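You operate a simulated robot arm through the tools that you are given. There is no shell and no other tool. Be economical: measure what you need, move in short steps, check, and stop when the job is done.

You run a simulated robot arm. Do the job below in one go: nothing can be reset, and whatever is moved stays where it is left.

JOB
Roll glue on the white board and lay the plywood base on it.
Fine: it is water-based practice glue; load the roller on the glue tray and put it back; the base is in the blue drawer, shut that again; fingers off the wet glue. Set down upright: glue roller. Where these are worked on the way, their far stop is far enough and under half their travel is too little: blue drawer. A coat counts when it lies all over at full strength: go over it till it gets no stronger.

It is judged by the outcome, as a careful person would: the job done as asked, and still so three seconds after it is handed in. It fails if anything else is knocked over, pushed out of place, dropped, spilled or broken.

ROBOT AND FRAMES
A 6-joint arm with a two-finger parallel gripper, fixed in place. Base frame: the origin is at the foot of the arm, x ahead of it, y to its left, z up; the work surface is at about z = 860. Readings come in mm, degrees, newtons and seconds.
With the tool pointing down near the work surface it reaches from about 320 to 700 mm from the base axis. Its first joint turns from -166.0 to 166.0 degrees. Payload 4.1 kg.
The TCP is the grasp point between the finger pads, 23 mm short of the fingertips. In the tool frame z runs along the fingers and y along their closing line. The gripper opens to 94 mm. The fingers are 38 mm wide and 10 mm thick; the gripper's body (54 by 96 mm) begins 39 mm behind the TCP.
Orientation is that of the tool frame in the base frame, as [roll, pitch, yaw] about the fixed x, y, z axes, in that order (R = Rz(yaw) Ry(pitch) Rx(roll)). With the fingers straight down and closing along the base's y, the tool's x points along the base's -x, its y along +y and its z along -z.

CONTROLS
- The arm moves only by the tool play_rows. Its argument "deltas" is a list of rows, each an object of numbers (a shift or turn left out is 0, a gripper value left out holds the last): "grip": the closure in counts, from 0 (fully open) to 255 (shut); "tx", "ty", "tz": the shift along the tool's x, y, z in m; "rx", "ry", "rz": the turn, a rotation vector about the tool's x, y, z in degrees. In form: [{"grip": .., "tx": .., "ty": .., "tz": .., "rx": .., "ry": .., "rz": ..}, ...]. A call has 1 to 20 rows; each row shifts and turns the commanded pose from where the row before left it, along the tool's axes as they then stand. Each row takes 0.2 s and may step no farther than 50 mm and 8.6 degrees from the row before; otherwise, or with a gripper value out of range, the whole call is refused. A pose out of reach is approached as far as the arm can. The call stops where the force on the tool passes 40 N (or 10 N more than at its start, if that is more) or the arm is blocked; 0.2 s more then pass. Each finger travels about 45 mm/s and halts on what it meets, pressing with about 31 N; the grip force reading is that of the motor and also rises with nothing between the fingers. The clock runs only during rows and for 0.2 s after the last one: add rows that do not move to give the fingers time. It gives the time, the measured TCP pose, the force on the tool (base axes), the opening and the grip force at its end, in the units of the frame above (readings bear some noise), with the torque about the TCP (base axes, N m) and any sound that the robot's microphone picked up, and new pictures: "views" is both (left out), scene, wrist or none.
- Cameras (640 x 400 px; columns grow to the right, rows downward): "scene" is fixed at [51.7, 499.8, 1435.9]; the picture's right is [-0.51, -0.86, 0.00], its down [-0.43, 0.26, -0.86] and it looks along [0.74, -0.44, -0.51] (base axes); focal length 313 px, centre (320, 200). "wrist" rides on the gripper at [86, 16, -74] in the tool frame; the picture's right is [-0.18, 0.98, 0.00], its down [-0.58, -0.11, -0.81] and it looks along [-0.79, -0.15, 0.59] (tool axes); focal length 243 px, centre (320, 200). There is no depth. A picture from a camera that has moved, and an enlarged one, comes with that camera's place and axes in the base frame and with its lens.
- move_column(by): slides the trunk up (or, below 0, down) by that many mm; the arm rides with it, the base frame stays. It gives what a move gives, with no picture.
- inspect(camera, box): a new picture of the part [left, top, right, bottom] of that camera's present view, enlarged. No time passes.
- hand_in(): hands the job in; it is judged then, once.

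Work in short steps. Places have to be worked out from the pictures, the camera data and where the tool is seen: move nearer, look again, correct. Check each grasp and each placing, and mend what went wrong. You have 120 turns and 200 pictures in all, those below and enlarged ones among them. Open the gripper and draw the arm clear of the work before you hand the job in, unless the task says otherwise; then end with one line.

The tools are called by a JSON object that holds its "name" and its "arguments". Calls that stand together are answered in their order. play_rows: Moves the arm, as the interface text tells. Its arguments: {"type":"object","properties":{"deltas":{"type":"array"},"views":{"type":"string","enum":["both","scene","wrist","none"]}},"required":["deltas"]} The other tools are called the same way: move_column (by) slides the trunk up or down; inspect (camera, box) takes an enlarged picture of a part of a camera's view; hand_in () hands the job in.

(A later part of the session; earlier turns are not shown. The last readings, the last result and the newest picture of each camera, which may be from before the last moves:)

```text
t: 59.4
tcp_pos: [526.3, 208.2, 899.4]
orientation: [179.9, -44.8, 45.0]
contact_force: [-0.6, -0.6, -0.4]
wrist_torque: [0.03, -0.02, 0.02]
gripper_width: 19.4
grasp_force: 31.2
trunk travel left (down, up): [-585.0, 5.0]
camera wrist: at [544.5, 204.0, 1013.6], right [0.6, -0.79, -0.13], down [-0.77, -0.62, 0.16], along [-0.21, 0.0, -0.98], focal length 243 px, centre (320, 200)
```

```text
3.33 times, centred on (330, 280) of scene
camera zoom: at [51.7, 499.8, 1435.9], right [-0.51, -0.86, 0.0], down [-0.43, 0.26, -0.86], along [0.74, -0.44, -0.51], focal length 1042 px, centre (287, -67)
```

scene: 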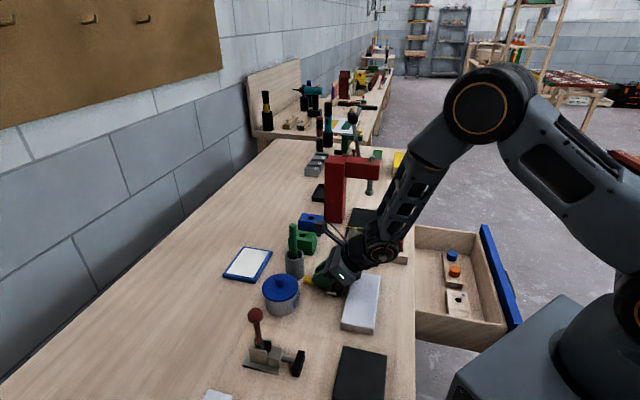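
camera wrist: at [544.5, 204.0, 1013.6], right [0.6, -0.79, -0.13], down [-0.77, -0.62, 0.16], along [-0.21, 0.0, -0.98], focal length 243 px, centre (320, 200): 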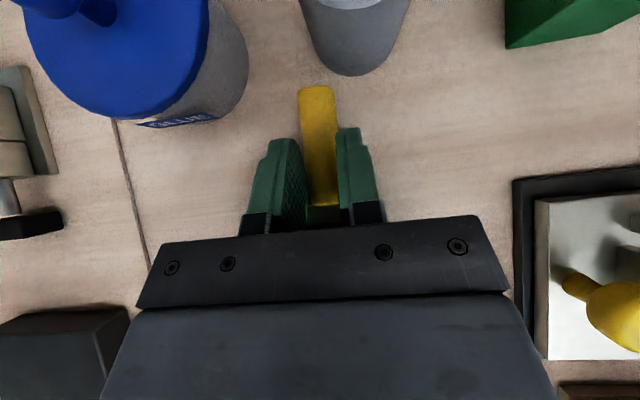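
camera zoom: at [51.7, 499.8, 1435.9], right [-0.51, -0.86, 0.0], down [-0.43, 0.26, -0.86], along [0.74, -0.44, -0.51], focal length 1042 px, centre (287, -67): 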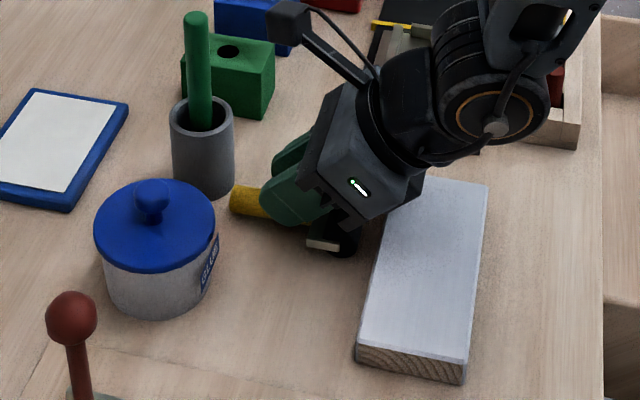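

There's clearance to the board. I lower the last 3 mm, release, and withdraw up along the tool axis.

{"name": "play_rows", "arguments": {"deltas": [{"tx": -0.0015, "tz": 0.0015}, {"tx": -0.001, "tz": 0.001}, {"grip": 60}, {"grip": 0}, {}, {}, {}, {"tz": -0.02}, {"tz": -0.03}, {"tz": -0.03}, {"tz": -0.03}, {"tx": 0.02, "tz": -0.02}, {"tx": 0.02, "tz": -0.02}, {}]}}

```text
t: 62.4
tcp_pos: [470.6, 153.8, 1030.6]
orientation: [180.0, -44.8, 44.9]
contact_force: [-0.4, 0.5, 0.3]
wrist_torque: [-0.02, 0.0, 0.02]
gripper_width: 93.8
grasp_force: 0.1
trunk travel left (down, up): [-585.0, 5.0]
camera wrist: at [489.6, 149.2, 1144.7], right [0.6, -0.79, -0.13], down [-0.77, -0.62, 0.16], along [-0.21, 0.0, -0.98], focal length 243 px, centre (320, 200)
```

scene: 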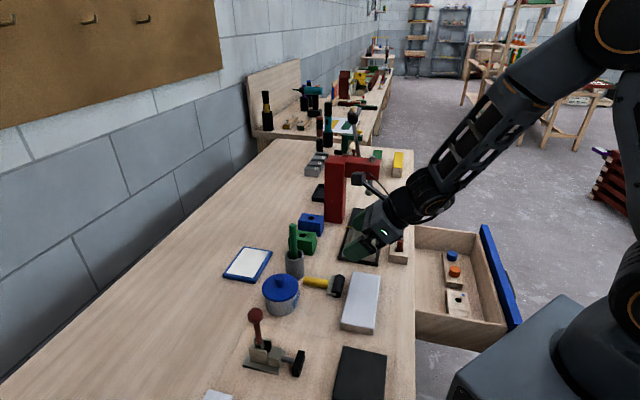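
wrist: 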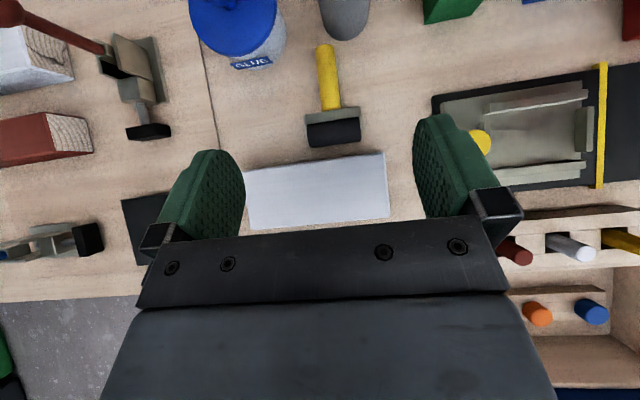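

The roller lies at p≈224, but the pen behind it would foul the wrist camera in a vertical grasp. I'll move it to the clear lane at p≈78, between the pad and the board. First I regrip it by retracing my withdrawal.

{"name": "play_rows", "arguments": {"deltas": [{"tx": -0.02, "tz": 0.02}, {"tx": -0.02, "tz": 0.02}, {"tz": 0.03}, {"tz": 0.03}, {"tz": 0.03}, {"tz": 0.02}, {}, {"grip": 255}, {}, {}, {}, {}, {}], "views": "wrist"}}

```text
t: 65.2
tcp_pos: [527.2, 208.5, 896.2]
orientation: [180.0, -44.8, 45.0]
contact_force: [0.9, -0.5, -0.2]
wrist_torque: [-0.02, 0.0, 0.07]
gripper_width: 19.1
grasp_force: 31.3
trunk travel left (down, up): [-585.0, 5.0]
camera wrist: at [544.2, 203.9, 1010.7], right [0.6, -0.79, -0.13], down [-0.77, -0.62, 0.16], along [-0.21, 0.0, -0.98], focal length 243 px, centre (320, 200)
```

wrist: 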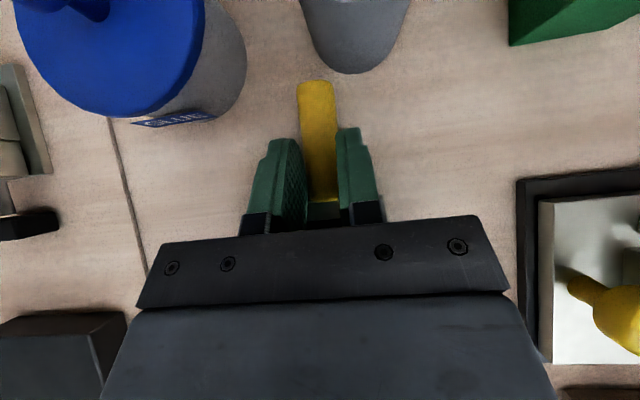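

{"name": "play_rows", "arguments": {"deltas": [{"tx": 0.0236, "tz": -0.0236}, {"tx": 0.0236, "tz": -0.0236}, {"tx": 0.0236, "tz": -0.0236}, {"ty": -0.0365, "tx": -0.0101, "tz": -0.0101}, {"ty": -0.0365, "tx": -0.0101, "tz": -0.0101}, {"ty": -0.0365, "tx": -0.0101, "tz": -0.0101}, {"ty": -0.0365, "tx": -0.0101, "tz": -0.0101}, {}]}}

```text
t: 67.0
tcp_pos: [390.6, 264.7, 998.6]
orientation: [-179.6, -44.7, 45.0]
contact_force: [-0.4, 0.6, 0.1]
wrist_torque: [-0.01, 0.0, 0.0]
gripper_width: 19.2
grasp_force: 31.3
out of reach, approached as far as the arm can: row 7
trunk travel left (down, up): [-585.0, 5.0]
camera wrist: at [408.7, 260.2, 1113.5], right [0.61, -0.78, -0.13], down [-0.77, -0.62, 0.16], along [-0.21, 0.0, -0.98], focal length 243 px, centre (320, 200)
```

scene: 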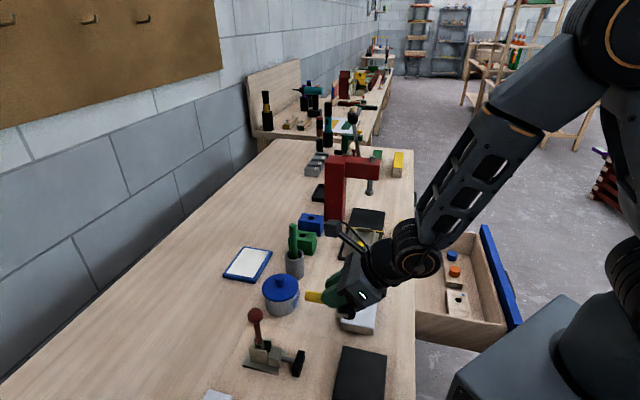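
wrist: 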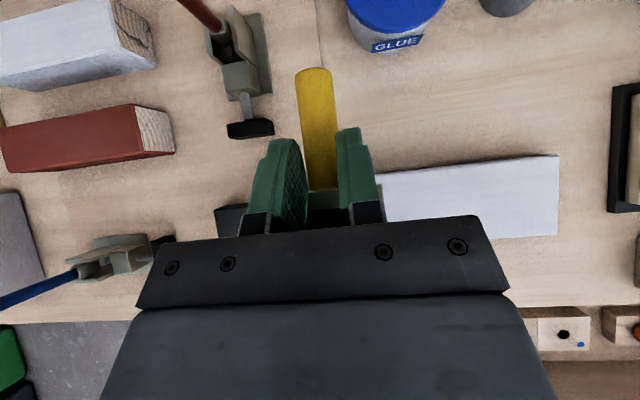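

That row was limited by the inner reach. I go slightly farther out (q≈483) at p≈79, then lower and check.

{"name": "play_rows", "arguments": {"deltas": [{"tx": 0.0141, "tz": 0.0141}, {"tx": -0.0247, "tz": 0.0247}, {"tx": -0.0247, "tz": 0.0247}, {}]}}

```text
t: 68.0
tcp_pos: [417.5, 267.2, 933.2]
orientation: [-179.5, -44.7, 45.1]
contact_force: [0.2, 0.4, -1.0]
wrist_torque: [-0.03, -0.03, -0.01]
gripper_width: 19.4
grasp_force: 31.0
out of reach, approached as far as the arm can: row 2, 3
trunk travel left (down, up): [-585.0, 5.0]
camera wrist: at [436.1, 262.7, 1048.1], right [0.61, -0.78, -0.14], down [-0.77, -0.62, 0.16], along [-0.21, 0.0, -0.98], focal length 243 px, centre (320, 200)
```

scene: 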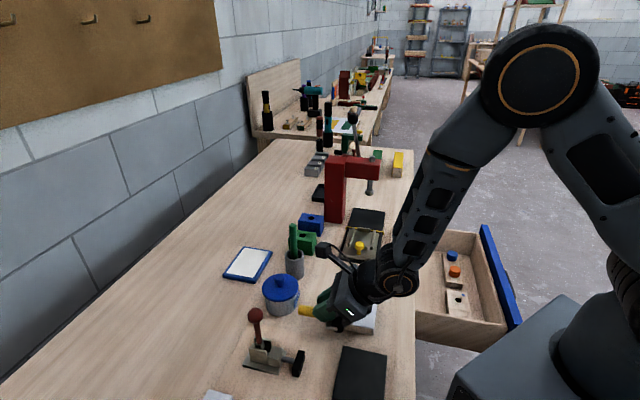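
wrist: 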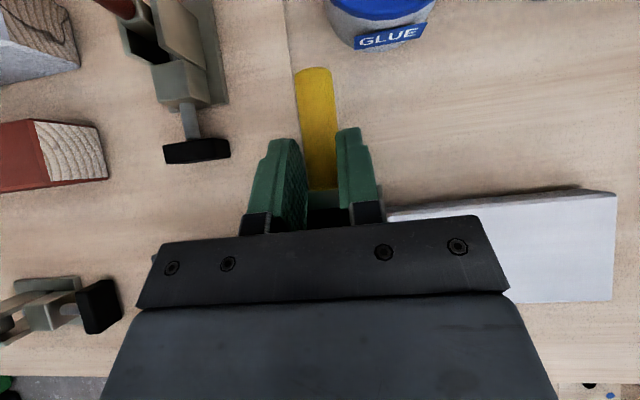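

The inner limit pushes p up. I move out to q≈522 at p≈79, where there is more reach margin, before lowering.

{"name": "play_rows", "arguments": {"deltas": [{"tx": 0.0131, "tz": 0.0131}, {"tx": 0.0131, "tz": 0.0131}, {}]}}

```text
t: 68.8
tcp_pos: [443.0, 293.6, 933.4]
orientation: [-179.8, -44.7, 45.0]
contact_force: [-0.6, 0.2, -0.5]
wrist_torque: [0.01, -0.02, 0.02]
gripper_width: 19.3
grasp_force: 30.7
trunk travel left (down, up): [-585.0, 5.0]
camera wrist: at [461.9, 288.6, 1047.6], right [0.61, -0.78, -0.13], down [-0.77, -0.62, 0.16], along [-0.21, 0.0, -0.98], focal length 243 px, centre (320, 200)
```

scene: 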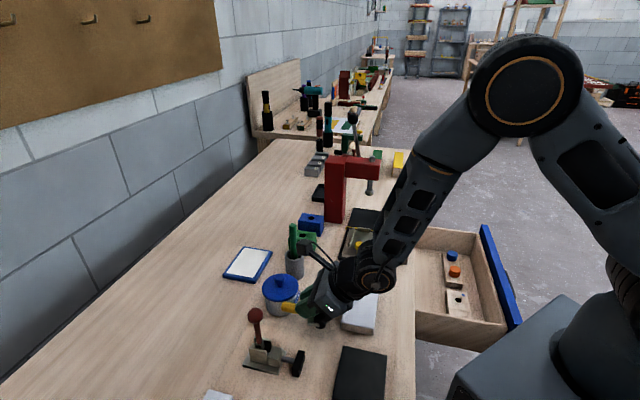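
wrist: 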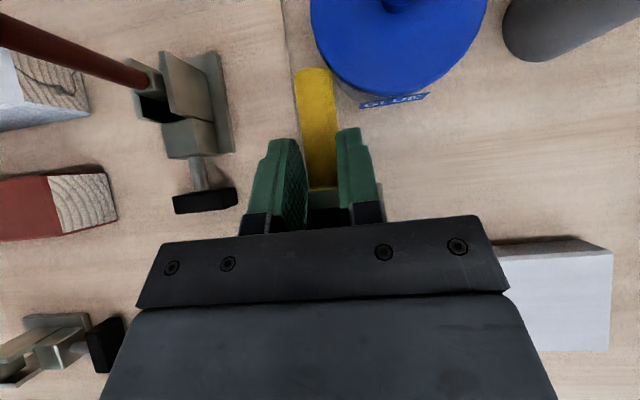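

In sync at p≈106, q≈521. I shift to p≈82, then lower to z≈897.

{"name": "play_rows", "arguments": {"deltas": [{"ty": -0.024}, {"tx": -0.0141, "tz": 0.0141}, {"tx": -0.0085, "tz": 0.0085}, {}]}}

```text
t: 69.8
tcp_pos: [447.1, 293.5, 909.3]
orientation: [-179.5, -44.7, 45.2]
contact_force: [-3.1, 2.1, -0.7]
wrist_torque: [0.08, 0.07, 0.21]
gripper_width: 19.5
grasp_force: 31.0
out of reach, approached as far as the arm can: row 1, 2
trunk travel left (down, up): [-585.0, 5.0]
camera wrist: at [466.3, 288.7, 1022.7], right [0.61, -0.78, -0.14], down [-0.77, -0.62, 0.16], along [-0.21, 0.0, -0.98], focal length 243 px, centre (320, 200)
```

scene: 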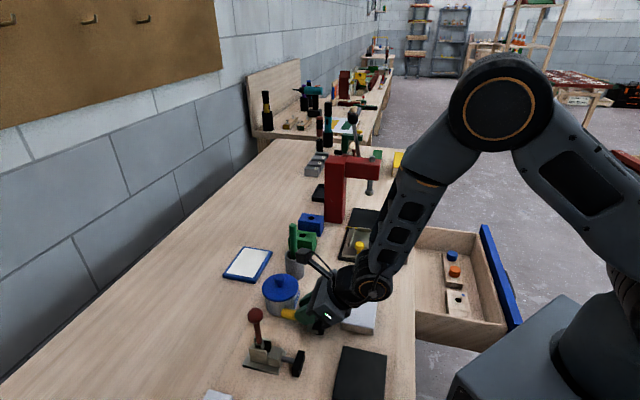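
wrist: 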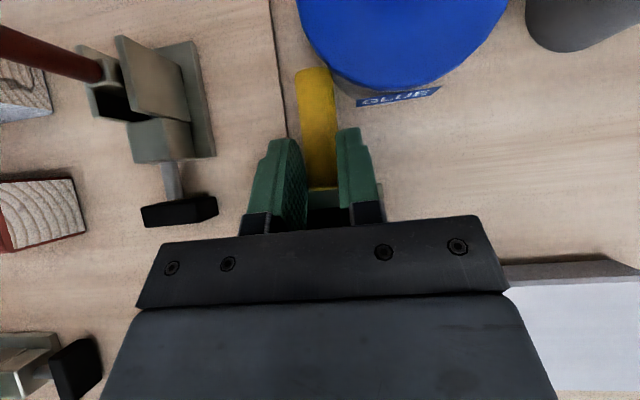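

A small sideways force shows the handle tip is close to or touching the pot. I back straight up at once and check the pot.

{"name": "play_rows", "arguments": {"deltas": [{"tx": 0.0236, "tz": -0.0236}, {"tx": 0.0236, "tz": -0.0236}, {"tx": 0.0236, "tz": -0.0236}, {"tx": 0.0236, "tz": -0.0236}, {"tx": 0.0236, "tz": -0.0236}, {"tx": 0.0236, "tz": -0.0236}, {}]}}

```text
t: 71.4
tcp_pos: [445.8, 295.8, 1107.7]
orientation: [179.9, -44.7, 44.9]
contact_force: [0.1, 0.6, -0.7]
wrist_torque: [0.01, -0.02, -0.03]
gripper_width: 19.4
grasp_force: 31.2
trunk travel left (down, up): [-585.0, 5.0]
heard: snap
camera wrist: at [464.0, 291.4, 1223.2], right [0.6, -0.79, -0.13], down [-0.77, -0.62, 0.16], along [-0.21, 0.0, -0.98], focal length 243 px, centre (320, 200)
```

scene: 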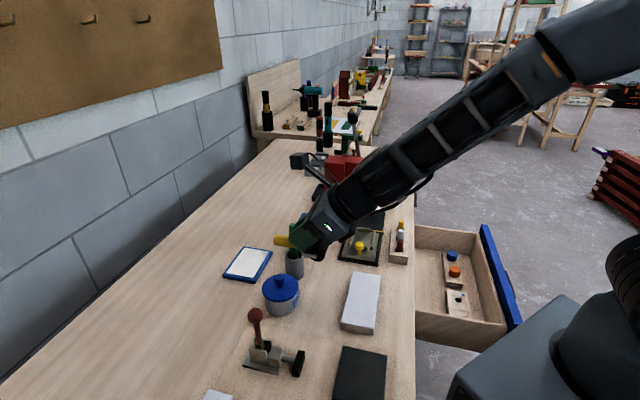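
wrist: 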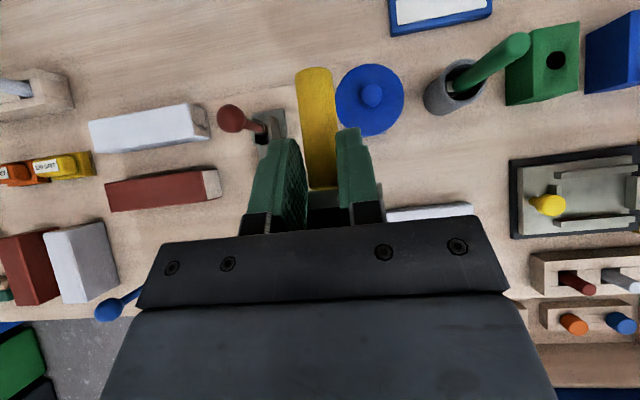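

A "snap" was heard. I check the pot, the clamp and the roller.

{"name": "inspect", "arguments": {"camera": "scene", "box": [210, 220, 370, 390]}}

{"name": "inspect", "arguments": {"camera": "wrist", "box": [200, 40, 480, 230]}}

```text
2.35 times, centred on (290, 305) of scene
camera zoom: at [51.7, 499.8, 1435.9], right [-0.51, -0.86, 0.0], down [-0.43, 0.26, -0.86], along [0.74, -0.44, -0.51], focal length 736 px, centre (391, -47)
```

zoom: 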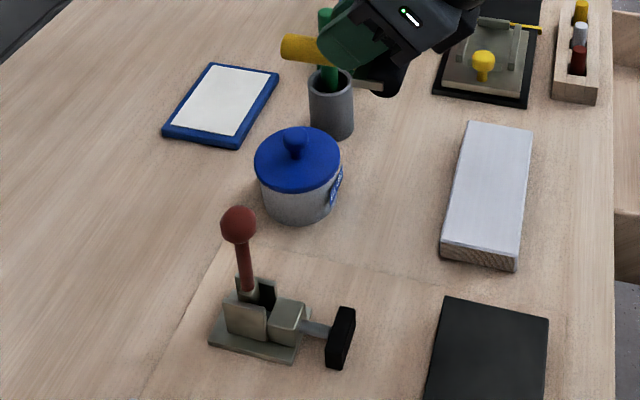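

```text
2.11 times, centred on (340, 135) of wrist
camera zoom: at [464.0, 291.4, 1223.2], right [0.6, -0.79, -0.13], down [-0.77, -0.62, 0.16], along [-0.21, 0.0, -0.98], focal length 511 px, centre (278, 337)
```

zoom: 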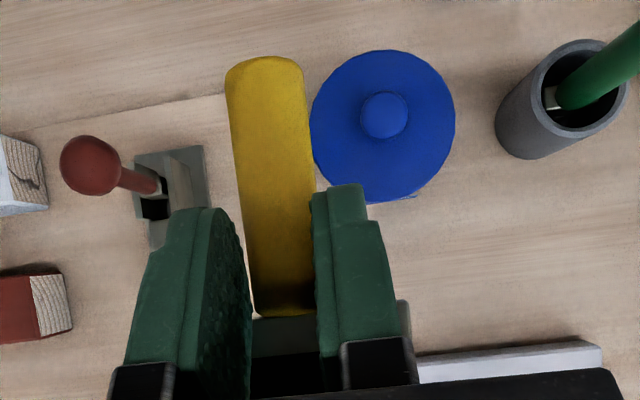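

Everything looks intact and in place. I try the lane position p≈80, q≈482 at this greater height, where the arm is less folded, so I can then lower with the trunk.

{"name": "play_rows", "arguments": {"deltas": [{"tx": -0.0148, "tz": -0.0148, "ty": -0.013}, {"tx": -0.0148, "tz": -0.0148, "ty": -0.013}, {}], "views": "none"}}

```text
t: 72.2
tcp_pos: [398.7, 284.2, 1109.1]
orientation: [180.0, -44.7, 45.1]
contact_force: [-0.1, 0.2, -0.3]
wrist_torque: [0.0, -0.01, 0.02]
gripper_width: 19.5
grasp_force: 31.2
trunk travel left (down, up): [-585.0, 5.0]
```

That works at this height. I lower with the trunk to keep the joint configuration, then look.

{"name": "move_column", "arguments": {"by": -185}}

{"name": "play_rows", "arguments": {"deltas": [{}]}}

{"name": "inspect", "arguments": {"camera": "scene", "box": [230, 240, 410, 400]}}

```text
t: 74.2
tcp_pos: [397.5, 286.1, 923.6]
orientation: [179.9, -44.8, 45.0]
contact_force: [0.0, 0.4, -0.3]
wrist_torque: [-0.02, 0.01, 0.02]
gripper_width: 19.6
grasp_force: 31.2
trunk travel left (down, up): [-400.0, 190.0]
```

```text
t: 74.6
tcp_pos: [397.8, 285.2, 923.9]
orientation: [-180.0, -44.8, 45.0]
contact_force: [0.2, -0.4, -0.5]
wrist_torque: [0.0, -0.01, 0.01]
gripper_width: 19.3
grasp_force: 31.1
trunk travel left (down, up): [-400.0, 190.0]
camera wrist: at [415.7, 280.5, 1038.6], right [0.6, -0.79, -0.13], down [-0.77, -0.62, 0.16], along [-0.21, 0.0, -0.98], focal length 243 px, centre (320, 200)
```

scene: 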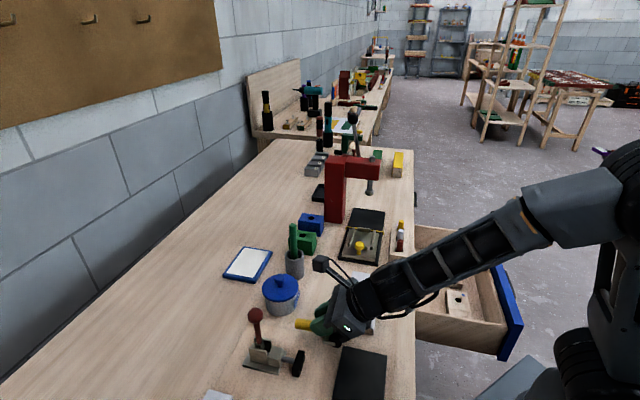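
wrist: 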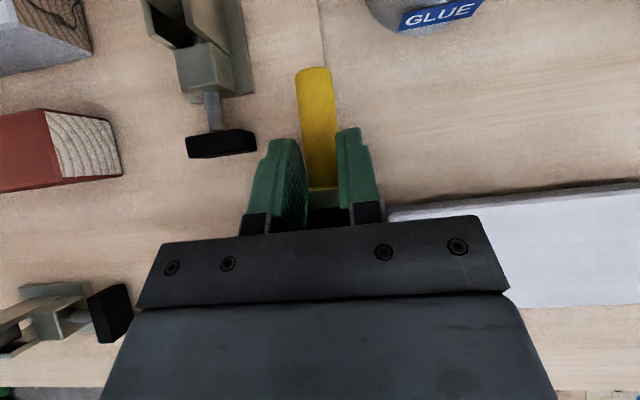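

```text
2.50 times, centred on (320, 320) of scene
camera zoom: at [51.7, 499.8, 1435.9], right [-0.51, -0.86, 0.0], down [-0.43, 0.26, -0.86], along [0.74, -0.44, -0.51], focal length 782 px, centre (320, -100)
```

zoom: 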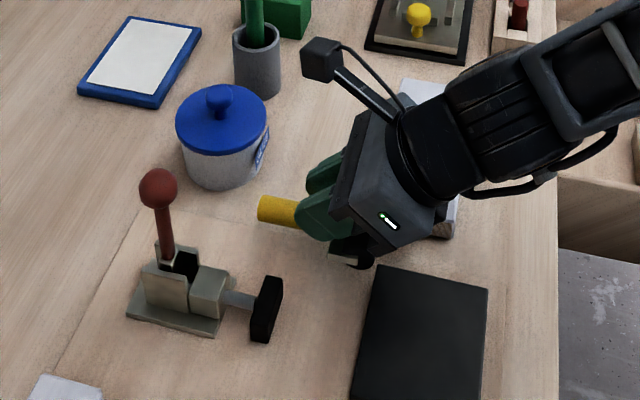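

The pad's edge reaches p≈71, so the head needs q≥458. I move out to q≈518 and then down to place it.

{"name": "play_rows", "arguments": {"deltas": [{"tx": 0.0124, "tz": 0.0124}, {"tx": 0.0124, "tz": 0.0124}, {"tx": -0.01, "tz": 0.01}, {"tx": -0.0075, "tz": 0.0075}, {}]}}

```text
t: 75.8
tcp_pos: [423.1, 311.0, 899.5]
orientation: [179.9, -45.1, 44.9]
contact_force: [-0.1, 1.6, 13.9]
wrist_torque: [-0.06, 0.1, -0.06]
gripper_width: 19.6
grasp_force: 31.0
trunk travel left (down, up): [-400.0, 190.0]
camera wrist: at [440.3, 305.7, 1015.4], right [0.6, -0.79, -0.13], down [-0.77, -0.62, 0.16], along [-0.2, 0.01, -0.98], focal length 243 px, centre (320, 200)
```

scene: 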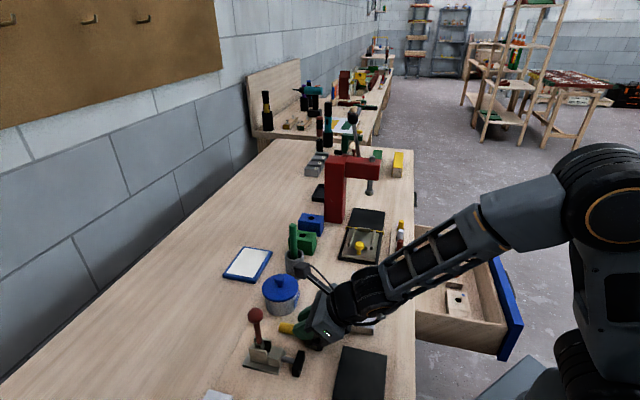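
wrist: 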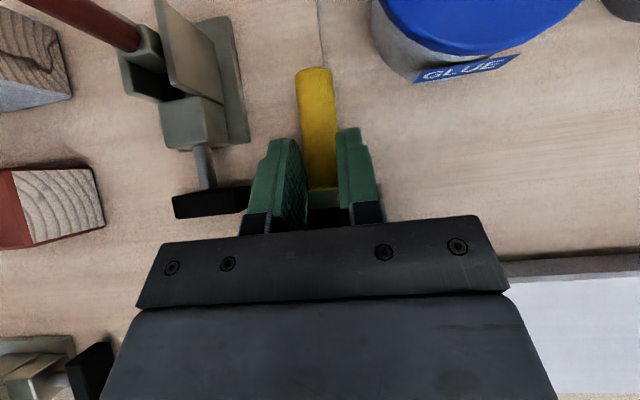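

The roller rests on the bench (14 N). I open only partway to stay clear of the clamp's pad, and withdraw up along the tool axis.

{"name": "play_rows", "arguments": {"deltas": [{"tx": 0.001, "tz": -0.001}, {"grip": 150}, {}, {}, {}, {"tz": -0.02}, {"tz": -0.03}, {"tz": -0.03}, {"tx": 0.025, "tz": -0.025}, {"tx": 0.025, "tz": -0.025}, {"tx": 0.025, "tz": -0.025}, {}]}}

```text
t: 78.4
tcp_pos: [383.0, 270.5, 1064.1]
orientation: [-180.0, -44.8, 45.0]
contact_force: [-0.4, 1.0, 0.3]
wrist_torque: [0.0, -0.01, -0.01]
gripper_width: 38.5
grasp_force: 0.1
trunk travel left (down, up): [-400.0, 190.0]
camera wrist: at [399.9, 265.6, 1178.6], right [0.6, -0.79, -0.13], down [-0.77, -0.62, 0.16], along [-0.21, 0.0, -0.98], focal length 243 px, centre (320, 200)
```

scene: 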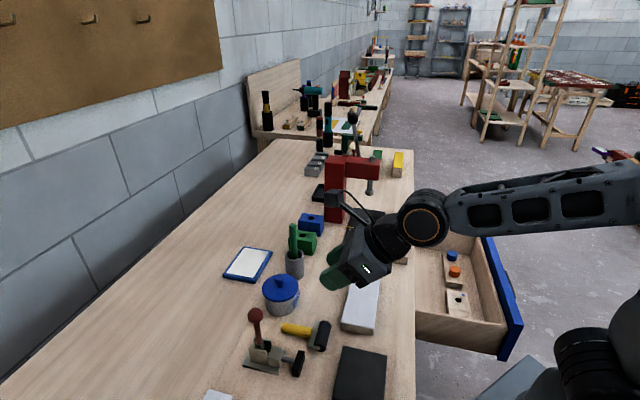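
wrist: 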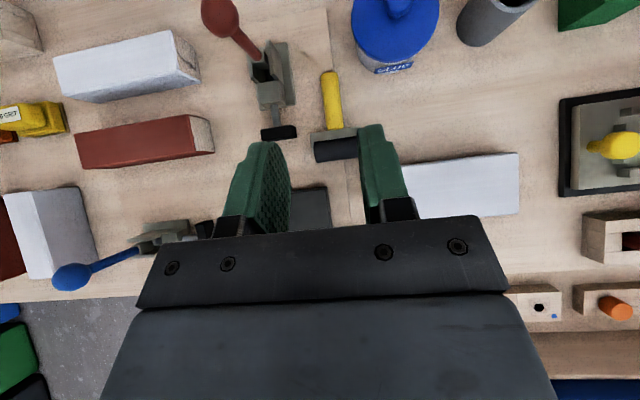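

The handle lies at p≈77.5, q 510–572. I turn the tool vertical and move above q≈538.

{"name": "play_rows", "arguments": {"deltas": [{"ry": -7.5}, {"ry": -7.5}, {"ry": -7.5}, {"ry": -7.5}, {"ry": -7.5}, {"ry": -7.5}, {"tx": 0.025}, {"tx": 0.025}, {"tx": 0.026, "ty": -0.002}, {"tz": 0.04}, {"tz": 0.04}, {}]}}

```text
t: 81.0
tcp_pos: [451.7, 304.5, 981.5]
orientation: [-179.9, 0.1, 45.3]
contact_force: [-0.2, 0.1, 0.3]
wrist_torque: [0.03, 0.02, 0.04]
gripper_width: 38.6
grasp_force: 0.1
out of reach, approached as far as the arm can: row 4, 5, 6, 7, 8, 9
trunk travel left (down, up): [-400.0, 190.0]
camera wrist: at [525.1, 354.4, 1056.3], right [0.57, -0.82, 0.0], down [-0.48, -0.34, 0.81], along [-0.67, -0.46, -0.59], focal length 243 px, centre (320, 200)
```

scene: 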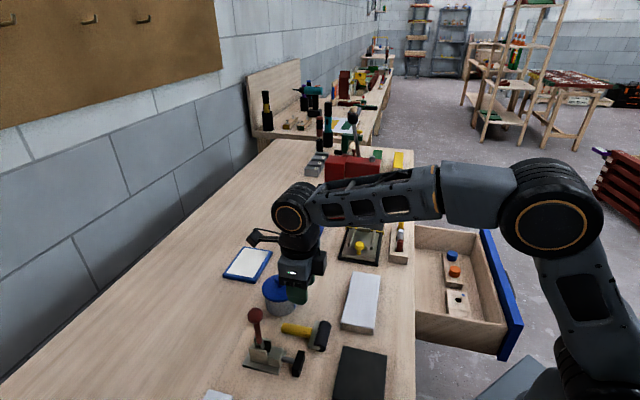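
wrist: 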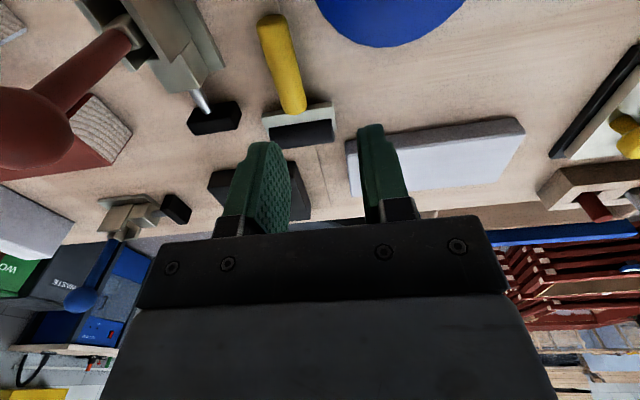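

The p drift comes from the last joint's limit, which moves with base azimuth. I turn back 5° for slack and centre over the handle at p≈77.5.

{"name": "play_rows", "arguments": {"deltas": [{"rz": -5}, {"ty": -0.013, "tx": 0.001}, {"ty": -0.013, "tx": 0.001}, {"tz": 0.03}, {}], "views": "wrist"}}

```text
t: 82.2
tcp_pos: [432.6, 322.9, 952.5]
orientation: [-180.0, 0.2, 50.0]
contact_force: [0.9, -0.3, 0.5]
wrist_torque: [0.02, 0.0, -0.01]
gripper_width: 38.8
grasp_force: 0.0
trunk travel left (down, up): [-400.0, 190.0]
camera wrist: at [501.8, 379.3, 1027.4], right [0.63, -0.77, 0.0], down [-0.46, -0.37, 0.81], along [-0.62, -0.51, -0.59], focal length 243 px, centre (320, 200)
```

wrist: 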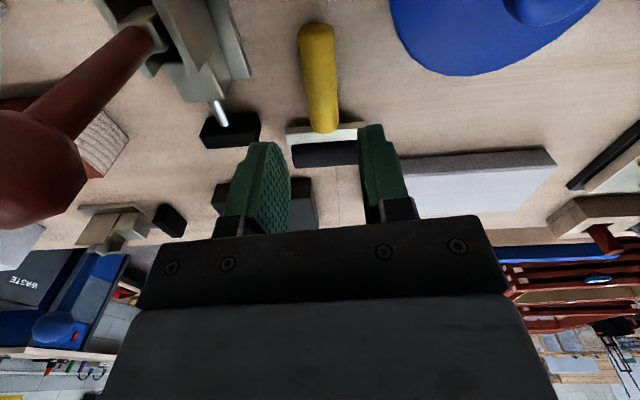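

Aligned over the handle with no flags. I lower to z≈888, close, then lift.

{"name": "play_rows", "arguments": {"deltas": [{"tz": 0.03}, {"tz": 0.025}, {"tz": 0.009}, {}, {"grip": 255}, {}, {}, {}, {}], "views": "wrist"}}

```text
t: 84.2
tcp_pos: [431.3, 321.5, 889.7]
orientation: [-180.0, 0.0, 50.0]
contact_force: [-2.5, -0.1, 14.3]
wrist_torque: [-0.21, 0.46, -0.15]
gripper_width: 11.0
grasp_force: 31.2
trunk travel left (down, up): [-400.0, 190.0]
camera wrist: at [500.6, 378.4, 965.1], right [0.63, -0.77, 0.0], down [-0.46, -0.37, 0.81], along [-0.62, -0.51, -0.59], focal length 243 px, centre (320, 200)
```

wrist: 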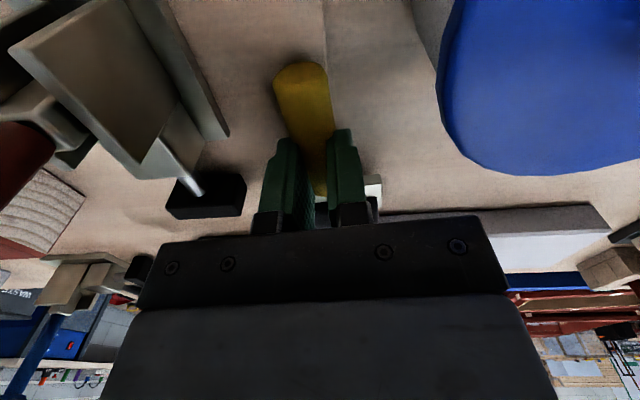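

It closed to only 11 mm, so the rounded tips have caught just the upper part of the handle. I reopen, go 5 mm lower and close again.

{"name": "play_rows", "arguments": {"deltas": [{"grip": 150}, {}, {}, {"tz": 0.003}, {"tz": 0.0025}, {}, {"grip": 255}, {}, {}, {}, {}], "views": "wrist"}}

```text
t: 86.0
tcp_pos: [436.7, 321.6, 886.8]
orientation: [180.0, -0.3, 49.7]
contact_force: [2.9, 0.0, 13.5]
wrist_torque: [-0.41, 0.09, 0.13]
gripper_width: 16.7
grasp_force: 30.7
trunk travel left (down, up): [-400.0, 190.0]
stopped in row 8: the force on the tool passed its limit at 60 N (the readings are from after the stop); the commanded pose is now the measured one
camera wrist: at [504.0, 376.1, 962.9], right [0.63, -0.78, 0.0], down [-0.46, -0.38, 0.8], along [-0.62, -0.51, -0.6], focal length 243 px, centre (320, 200)
```

wrist: 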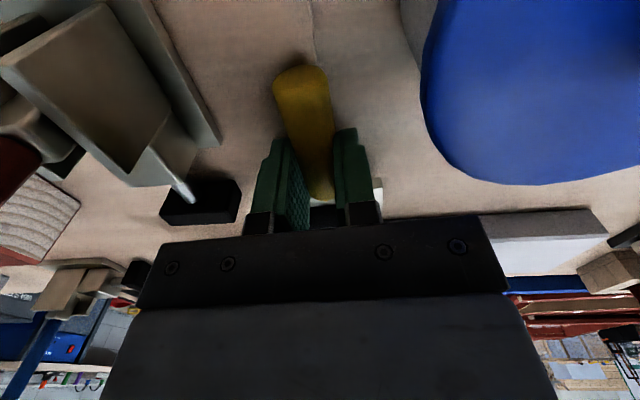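

The gripper is at 16.7 mm with the tips just at the bench. I lift gently and see whether the hold is firm.

{"name": "play_rows", "arguments": {"deltas": [{"grip": 255}, {}, {"tz": -0.01}, {"tz": -0.02}, {"tz": -0.03}, {"tz": -0.03}, {}]}}

{"name": "inspect", "arguments": {"camera": "scene", "box": [240, 220, 380, 380]}}

```text
t: 87.6
tcp_pos: [434.8, 321.8, 976.0]
orientation: [180.0, 0.0, 49.9]
contact_force: [0.4, 0.1, -0.9]
wrist_torque: [0.04, 0.0, -0.01]
gripper_width: 18.8
grasp_force: 31.5
trunk travel left (down, up): [-400.0, 190.0]
camera wrist: at [502.6, 377.5, 1051.1], right [0.63, -0.77, 0.0], down [-0.46, -0.37, 0.81], along [-0.62, -0.51, -0.59], focal length 243 px, centre (320, 200)
```

scene: 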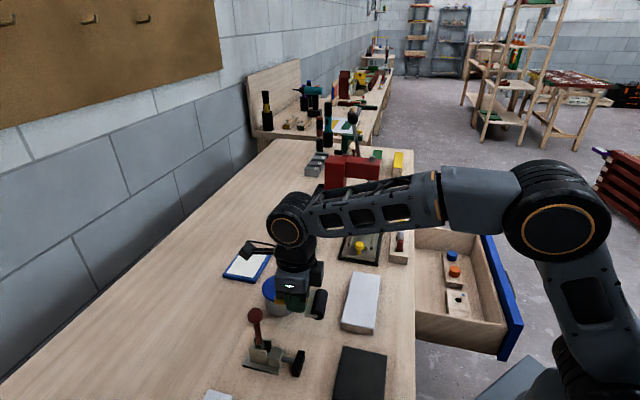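
wrist: 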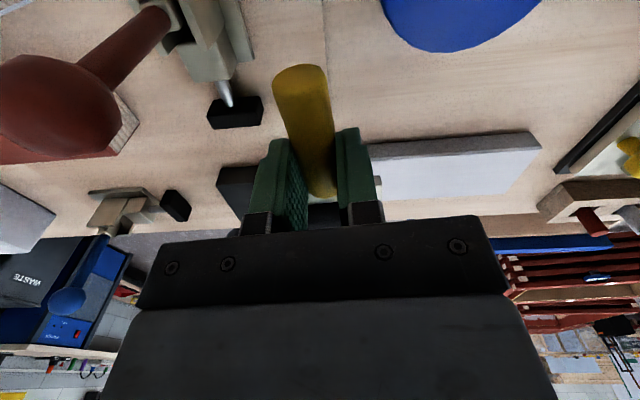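

```text
2.50 times, centred on (310, 300) of scene
camera zoom: at [51.7, 499.8, 1435.9], right [-0.51, -0.86, 0.0], down [-0.43, 0.26, -0.86], along [0.74, -0.44, -0.51], focal length 782 px, centre (345, -50)
```

zoom: 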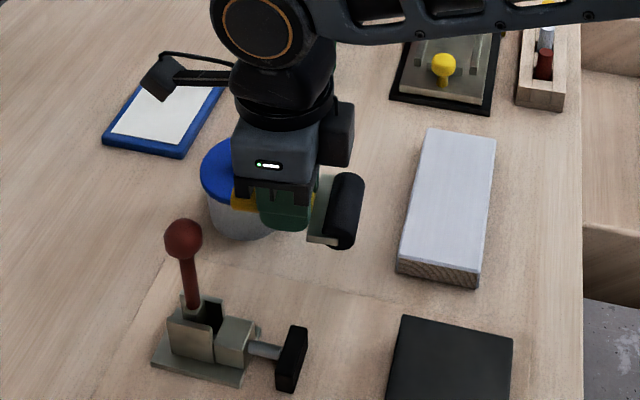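

The hold is firm (18.8 mm). I raise it, move over to p≈220, square the yaw and rotate the tool outward by 80° so the handle points up.

{"name": "play_rows", "arguments": {"deltas": [{"tz": -0.04}, {"tz": -0.04}, {"tz": -0.04}, {"ty": 0.035}, {"ty": 0.035}, {"ty": 0.035}, {"ty": 0.035}, {"rz": 5}, {"tx": -0.03}, {"ry": 8}, {"ry": 8}, {"ry": 8}, {"ry": 8}, {"ry": 8}, {}]}}

```text
t: 90.8
tcp_pos: [518.8, 210.7, 1094.7]
orientation: [-179.9, -40.2, 44.9]
contact_force: [-0.7, -1.3, 0.2]
wrist_torque: [0.03, -0.02, -0.02]
gripper_width: 19.1
grasp_force: 30.8
trunk travel left (down, up): [-400.0, 190.0]
camera wrist: at [544.2, 212.1, 1208.6], right [0.59, -0.8, -0.12], down [-0.76, -0.6, 0.24], along [-0.26, -0.05, -0.96], focal length 243 px, centre (320, 200)
```

scene: 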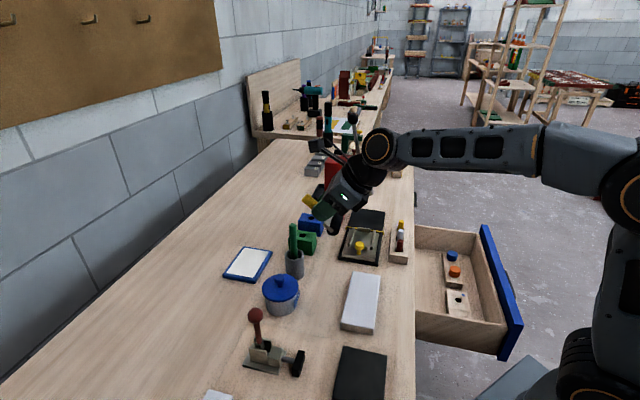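
wrist: 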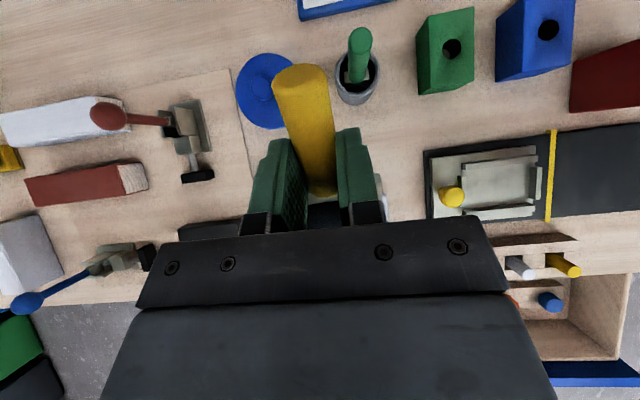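

{"name": "play_rows", "arguments": {"deltas": [{"ry": 8}, {"ry": 8}, {"ry": 8}, {"ry": 8}, {"ry": 8}, {}]}}

{"name": "inspect", "arguments": {"camera": "scene", "box": [270, 130, 420, 250]}}

```text
t: 92.2
tcp_pos: [519.3, 209.0, 1094.2]
orientation: [-179.6, -80.1, 44.6]
contact_force: [0.0, -0.6, -0.6]
wrist_torque: [0.03, 0.02, -0.01]
gripper_width: 18.4
grasp_force: 31.3
trunk travel left (down, up): [-400.0, 190.0]
camera wrist: at [490.2, 157.7, 1193.6], right [0.67, -0.72, -0.18], down [-0.71, -0.55, -0.43], along [0.21, 0.42, -0.88], focal length 243 px, centre (320, 200)
```

scene: 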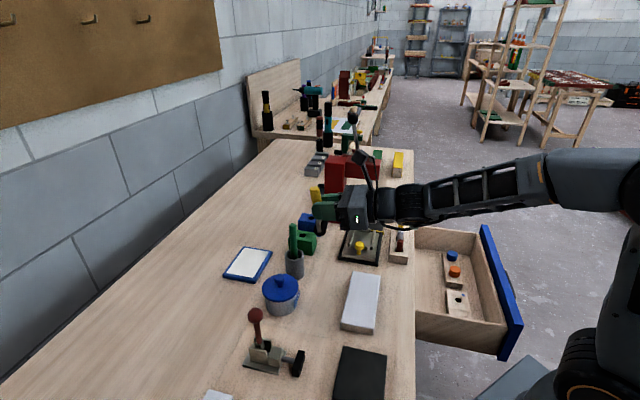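
wrist: 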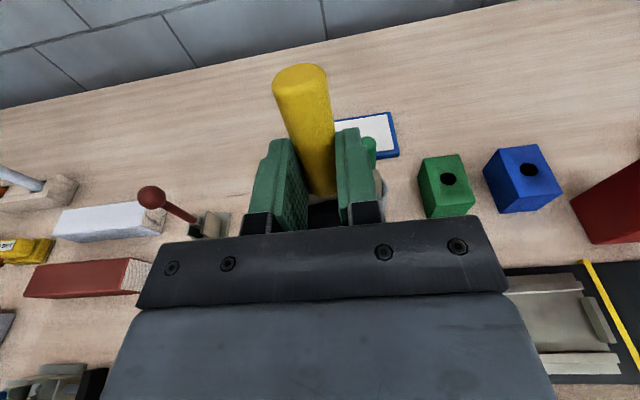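

```text
3.33 times, centred on (345, 190) of scene
camera zoom: at [51.7, 499.8, 1435.9], right [-0.51, -0.86, 0.0], down [-0.43, 0.26, -0.86], along [0.74, -0.44, -0.51], focal length 1042 px, centre (237, 233)
```

zoom: 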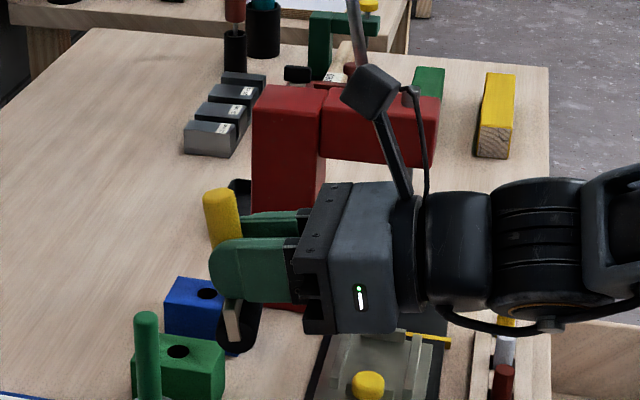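

The handle is nearly upright. I lower with the trunk toward standing height over the free strip.

{"name": "move_column", "arguments": {"by": -155}}

{"name": "play_rows", "arguments": {"deltas": [{}], "views": "scene"}}

{"name": "inspect", "arguments": {"camera": "scene", "box": [240, 210, 430, 340]}}

```text
t: 94.0
tcp_pos: [520.8, 210.2, 939.4]
orientation: [-179.9, -80.1, 44.8]
contact_force: [0.0, -0.3, -1.0]
wrist_torque: [-0.02, 0.01, 0.02]
gripper_width: 19.4
grasp_force: 30.8
trunk travel left (down, up): [-245.0, 345.0]
```

```text
t: 94.4
tcp_pos: [519.9, 211.4, 940.2]
orientation: [-179.9, -80.0, 44.7]
contact_force: [-0.1, 0.6, -0.9]
wrist_torque: [0.0, -0.04, -0.01]
gripper_width: 19.5
grasp_force: 31.3
trunk travel left (down, up): [-245.0, 345.0]
```

scene: 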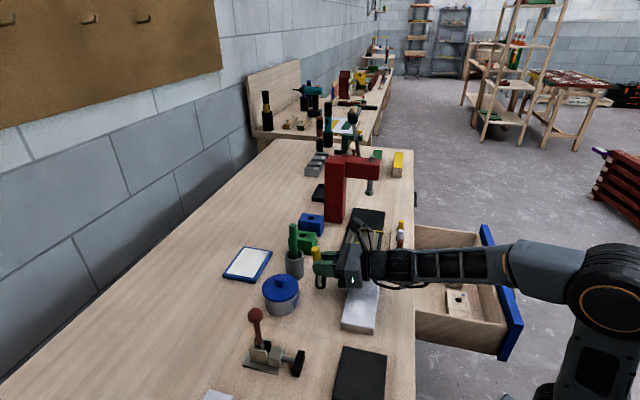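

```text
3.08 times, centred on (335, 275) of scene
camera zoom: at [51.7, 499.8, 1435.9], right [-0.51, -0.86, 0.0], down [-0.43, 0.26, -0.86], along [0.74, -0.44, -0.51], focal length 962 px, centre (274, -31)
```

zoom: 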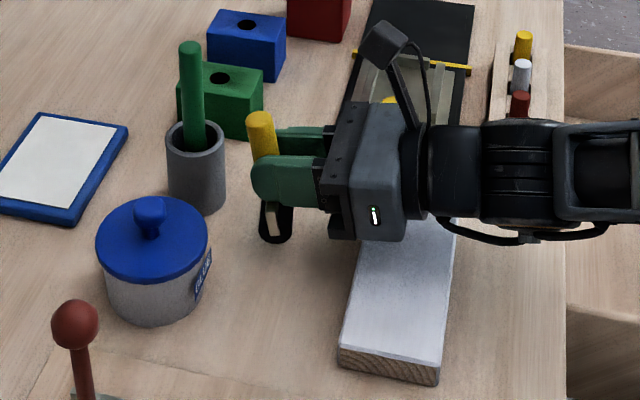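

{"name": "play_rows", "arguments": {"deltas": [{"tx": -0.0049, "tz": 0.0009}, {"tx": -0.0049, "tz": 0.0009}, {"tx": -0.003, "tz": 0.0005}, {}], "views": "none"}}

```text
t: 95.4
tcp_pos: [521.0, 210.9, 927.9]
orientation: [-179.9, -80.0, 44.8]
contact_force: [0.6, -0.1, -0.2]
wrist_torque: [-0.04, 0.02, 0.03]
gripper_width: 19.4
grasp_force: 30.9
trunk travel left (down, up): [-245.0, 345.0]
```

{"name": "play_rows", "arguments": {"deltas": [{"tx": -0.003, "tz": 0.0005}, {"tx": -0.002, "tz": 0.0003}, {}], "views": "none"}}

```text
t: 96.2
tcp_pos: [519.1, 209.6, 922.4]
orientation: [-179.9, -80.0, 44.6]
contact_force: [0.2, 0.3, 0.2]
wrist_torque: [0.01, -0.01, -0.01]
gripper_width: 19.3
grasp_force: 31.3
trunk travel left (down, up): [-245.0, 345.0]
```

{"name": "play_rows", "arguments": {"deltas": [{"tx": -0.003, "tz": 0.0005}, {"tx": -0.002, "tz": 0.0003}, {}], "views": "scene"}}

{"name": "inspect", "arguments": {"camera": "scene", "box": [270, 230, 390, 320]}}

```text
t: 97.0
tcp_pos: [519.2, 211.1, 920.9]
orientation: [179.5, -80.5, 45.3]
contact_force: [5.8, 2.4, 29.1]
wrist_torque: [-0.86, 1.4, 0.0]
gripper_width: 19.5
grasp_force: 30.9
trunk travel left (down, up): [-245.0, 345.0]
```

scene: 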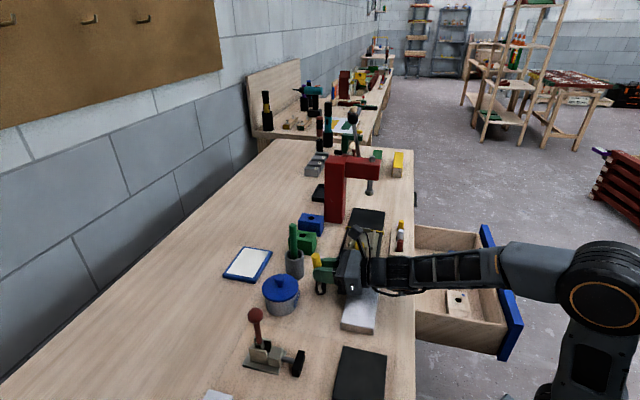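

```text
4.44 times, centred on (330, 275) of scene
camera zoom: at [51.7, 499.8, 1435.9], right [-0.51, -0.86, 0.0], down [-0.43, 0.26, -0.86], along [0.74, -0.44, -0.51], focal length 1390 px, centre (276, -133)
```

zoom: 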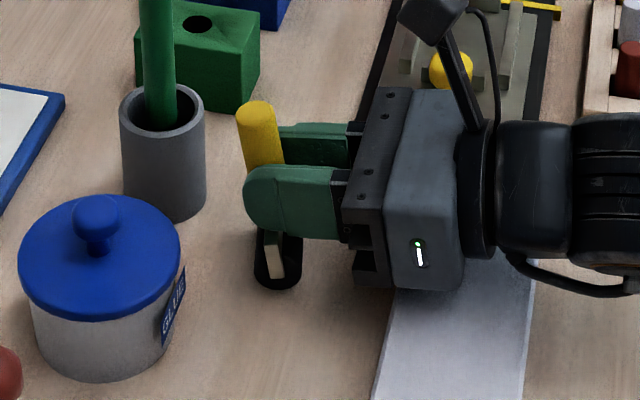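

Contact at z≈921 with 29 N. The torque looks odd for the roller alone, so I check what is touching.

{"name": "inspect", "arguments": {"camera": "scene", "box": [305, 245, 375, 300]}}

{"name": "inspect", "arguments": {"camera": "wrist", "box": [200, 40, 480, 240]}}

```text
7.27 times, centred on (340, 272) of scene
camera zoom: at [51.7, 499.8, 1435.9], right [-0.51, -0.86, 0.0], down [-0.43, 0.26, -0.86], along [0.74, -0.44, -0.51], focal length 2274 px, centre (174, -327)
```

zoom: 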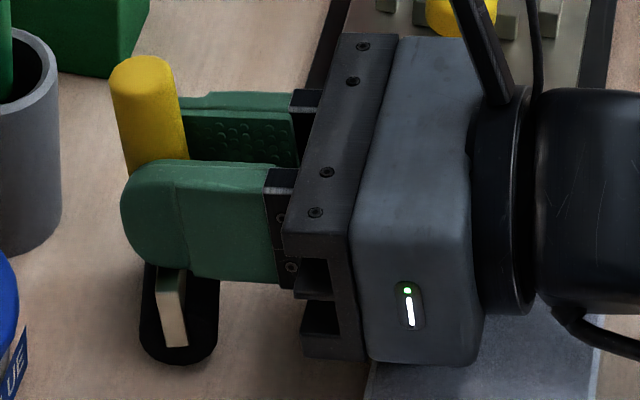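

```text
2.00 times, centred on (340, 140) of wrist
camera zoom: at [489.0, 157.7, 1019.4], right [0.67, -0.72, -0.18], down [-0.71, -0.55, -0.44], along [0.22, 0.42, -0.88], focal length 485 px, centre (280, 320)
```

zoom: 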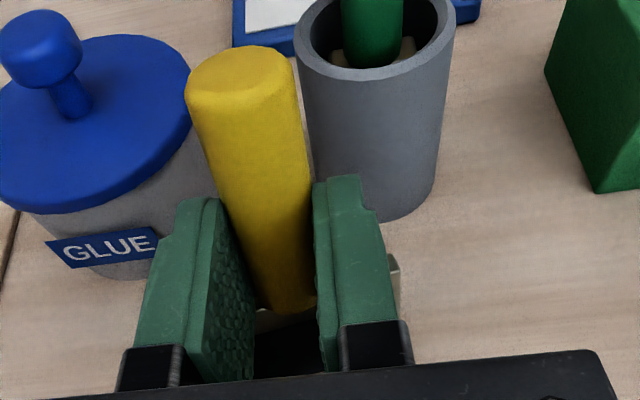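

The roller itself touches, and it leans about 7° toward the back. I lift 3 mm, rotate 5.5° more upright, and set it down again.

{"name": "play_rows", "arguments": {"deltas": [{"tx": 0.006, "tz": -0.001}, {"ry": 5.5}, {"tx": -0.002}, {"tx": -0.001}, {}], "views": "none"}}

```text
t: 97.8
tcp_pos: [519.0, 209.7, 928.0]
orientation: [175.2, -86.4, 49.6]
contact_force: [-1.5, -0.9, 13.9]
wrist_torque: [-0.6, 0.68, 0.03]
gripper_width: 19.3
grasp_force: 31.4
trunk travel left (down, up): [-245.0, 345.0]
stopped in row 4: the force on the tool passed its limit at 42 N (the readings are from after the stop); the commanded pose is now the measured one
```

The gripper's underside was touching the back edge of the board: the contact point works out 65 mm behind the TCP. I lift, tilt the tool to point 18° down so it clears the board, and lower again. The bench should then push the roller upright as it slips in the pads.

{"name": "play_rows", "arguments": {"deltas": [{"tx": 0.012}, {"ry": -7}, {"ry": -7.4}, {}], "views": "scene"}}

{"name": "inspect", "arguments": {"camera": "scene", "box": [280, 230, 400, 330]}}

```text
t: 98.8
tcp_pos: [520.7, 210.9, 937.4]
orientation: [179.5, -71.7, 45.3]
contact_force: [0.4, -0.5, -1.5]
wrist_torque: [-0.01, 0.01, -0.01]
gripper_width: 19.3
grasp_force: 31.2
trunk travel left (down, up): [-245.0, 345.0]
```

scene: 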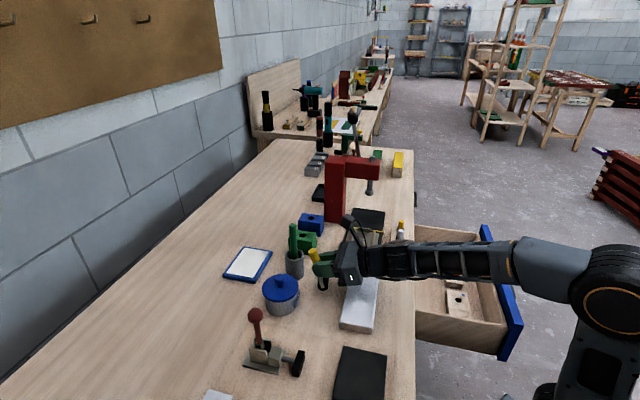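

```text
4.00 times, centred on (340, 280) of scene
camera zoom: at [51.7, 499.8, 1435.9], right [-0.51, -0.86, 0.0], down [-0.43, 0.26, -0.86], along [0.74, -0.44, -0.51], focal length 1251 px, centre (240, -120)
```

zoom: 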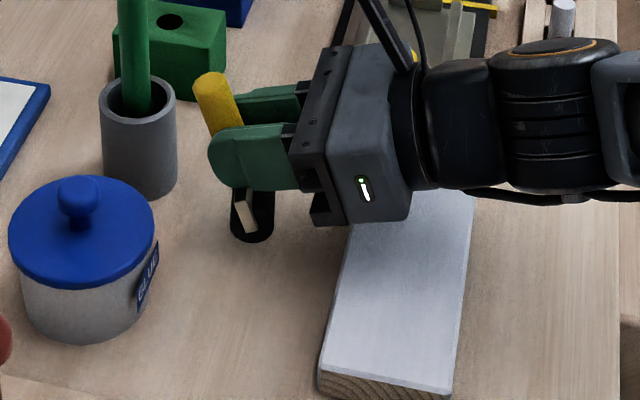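

Now lower gently in small steps.

{"name": "play_rows", "arguments": {"deltas": [{"tx": -0.0048, "tz": 0.0015}, {"tx": -0.0048, "tz": 0.0015}, {"tx": -0.0038, "tz": 0.0012}, {}], "views": "none"}}

{"name": "play_rows", "arguments": {"deltas": [{"tx": -0.0029, "tz": 0.0009}, {}], "views": "none"}}

{"name": "play_rows", "arguments": {"deltas": [{"tx": -0.0029, "tz": 0.0009}, {}], "views": "none"}}

```text
t: 99.8
tcp_pos: [520.2, 212.5, 923.1]
orientation: [179.5, -71.6, 45.5]
contact_force: [0.0, 0.5, -1.1]
wrist_torque: [-0.01, -0.03, -0.04]
gripper_width: 19.3
grasp_force: 30.8
trunk travel left (down, up): [-245.0, 345.0]
```

```text
t: 100.4
tcp_pos: [519.7, 211.2, 921.4]
orientation: [179.3, -72.0, 45.5]
contact_force: [1.6, 0.2, 10.7]
wrist_torque: [-0.1, -0.38, 0.01]
gripper_width: 19.2
grasp_force: 31.3
trunk travel left (down, up): [-245.0, 345.0]
```

```text
t: 101.0
tcp_pos: [519.8, 211.1, 921.4]
orientation: [178.8, -72.1, 46.1]
contact_force: [1.4, 0.4, 29.5]
wrist_torque: [-0.15, -0.88, 0.05]
gripper_width: 19.3
grasp_force: 31.2
trunk travel left (down, up): [-245.0, 345.0]
```

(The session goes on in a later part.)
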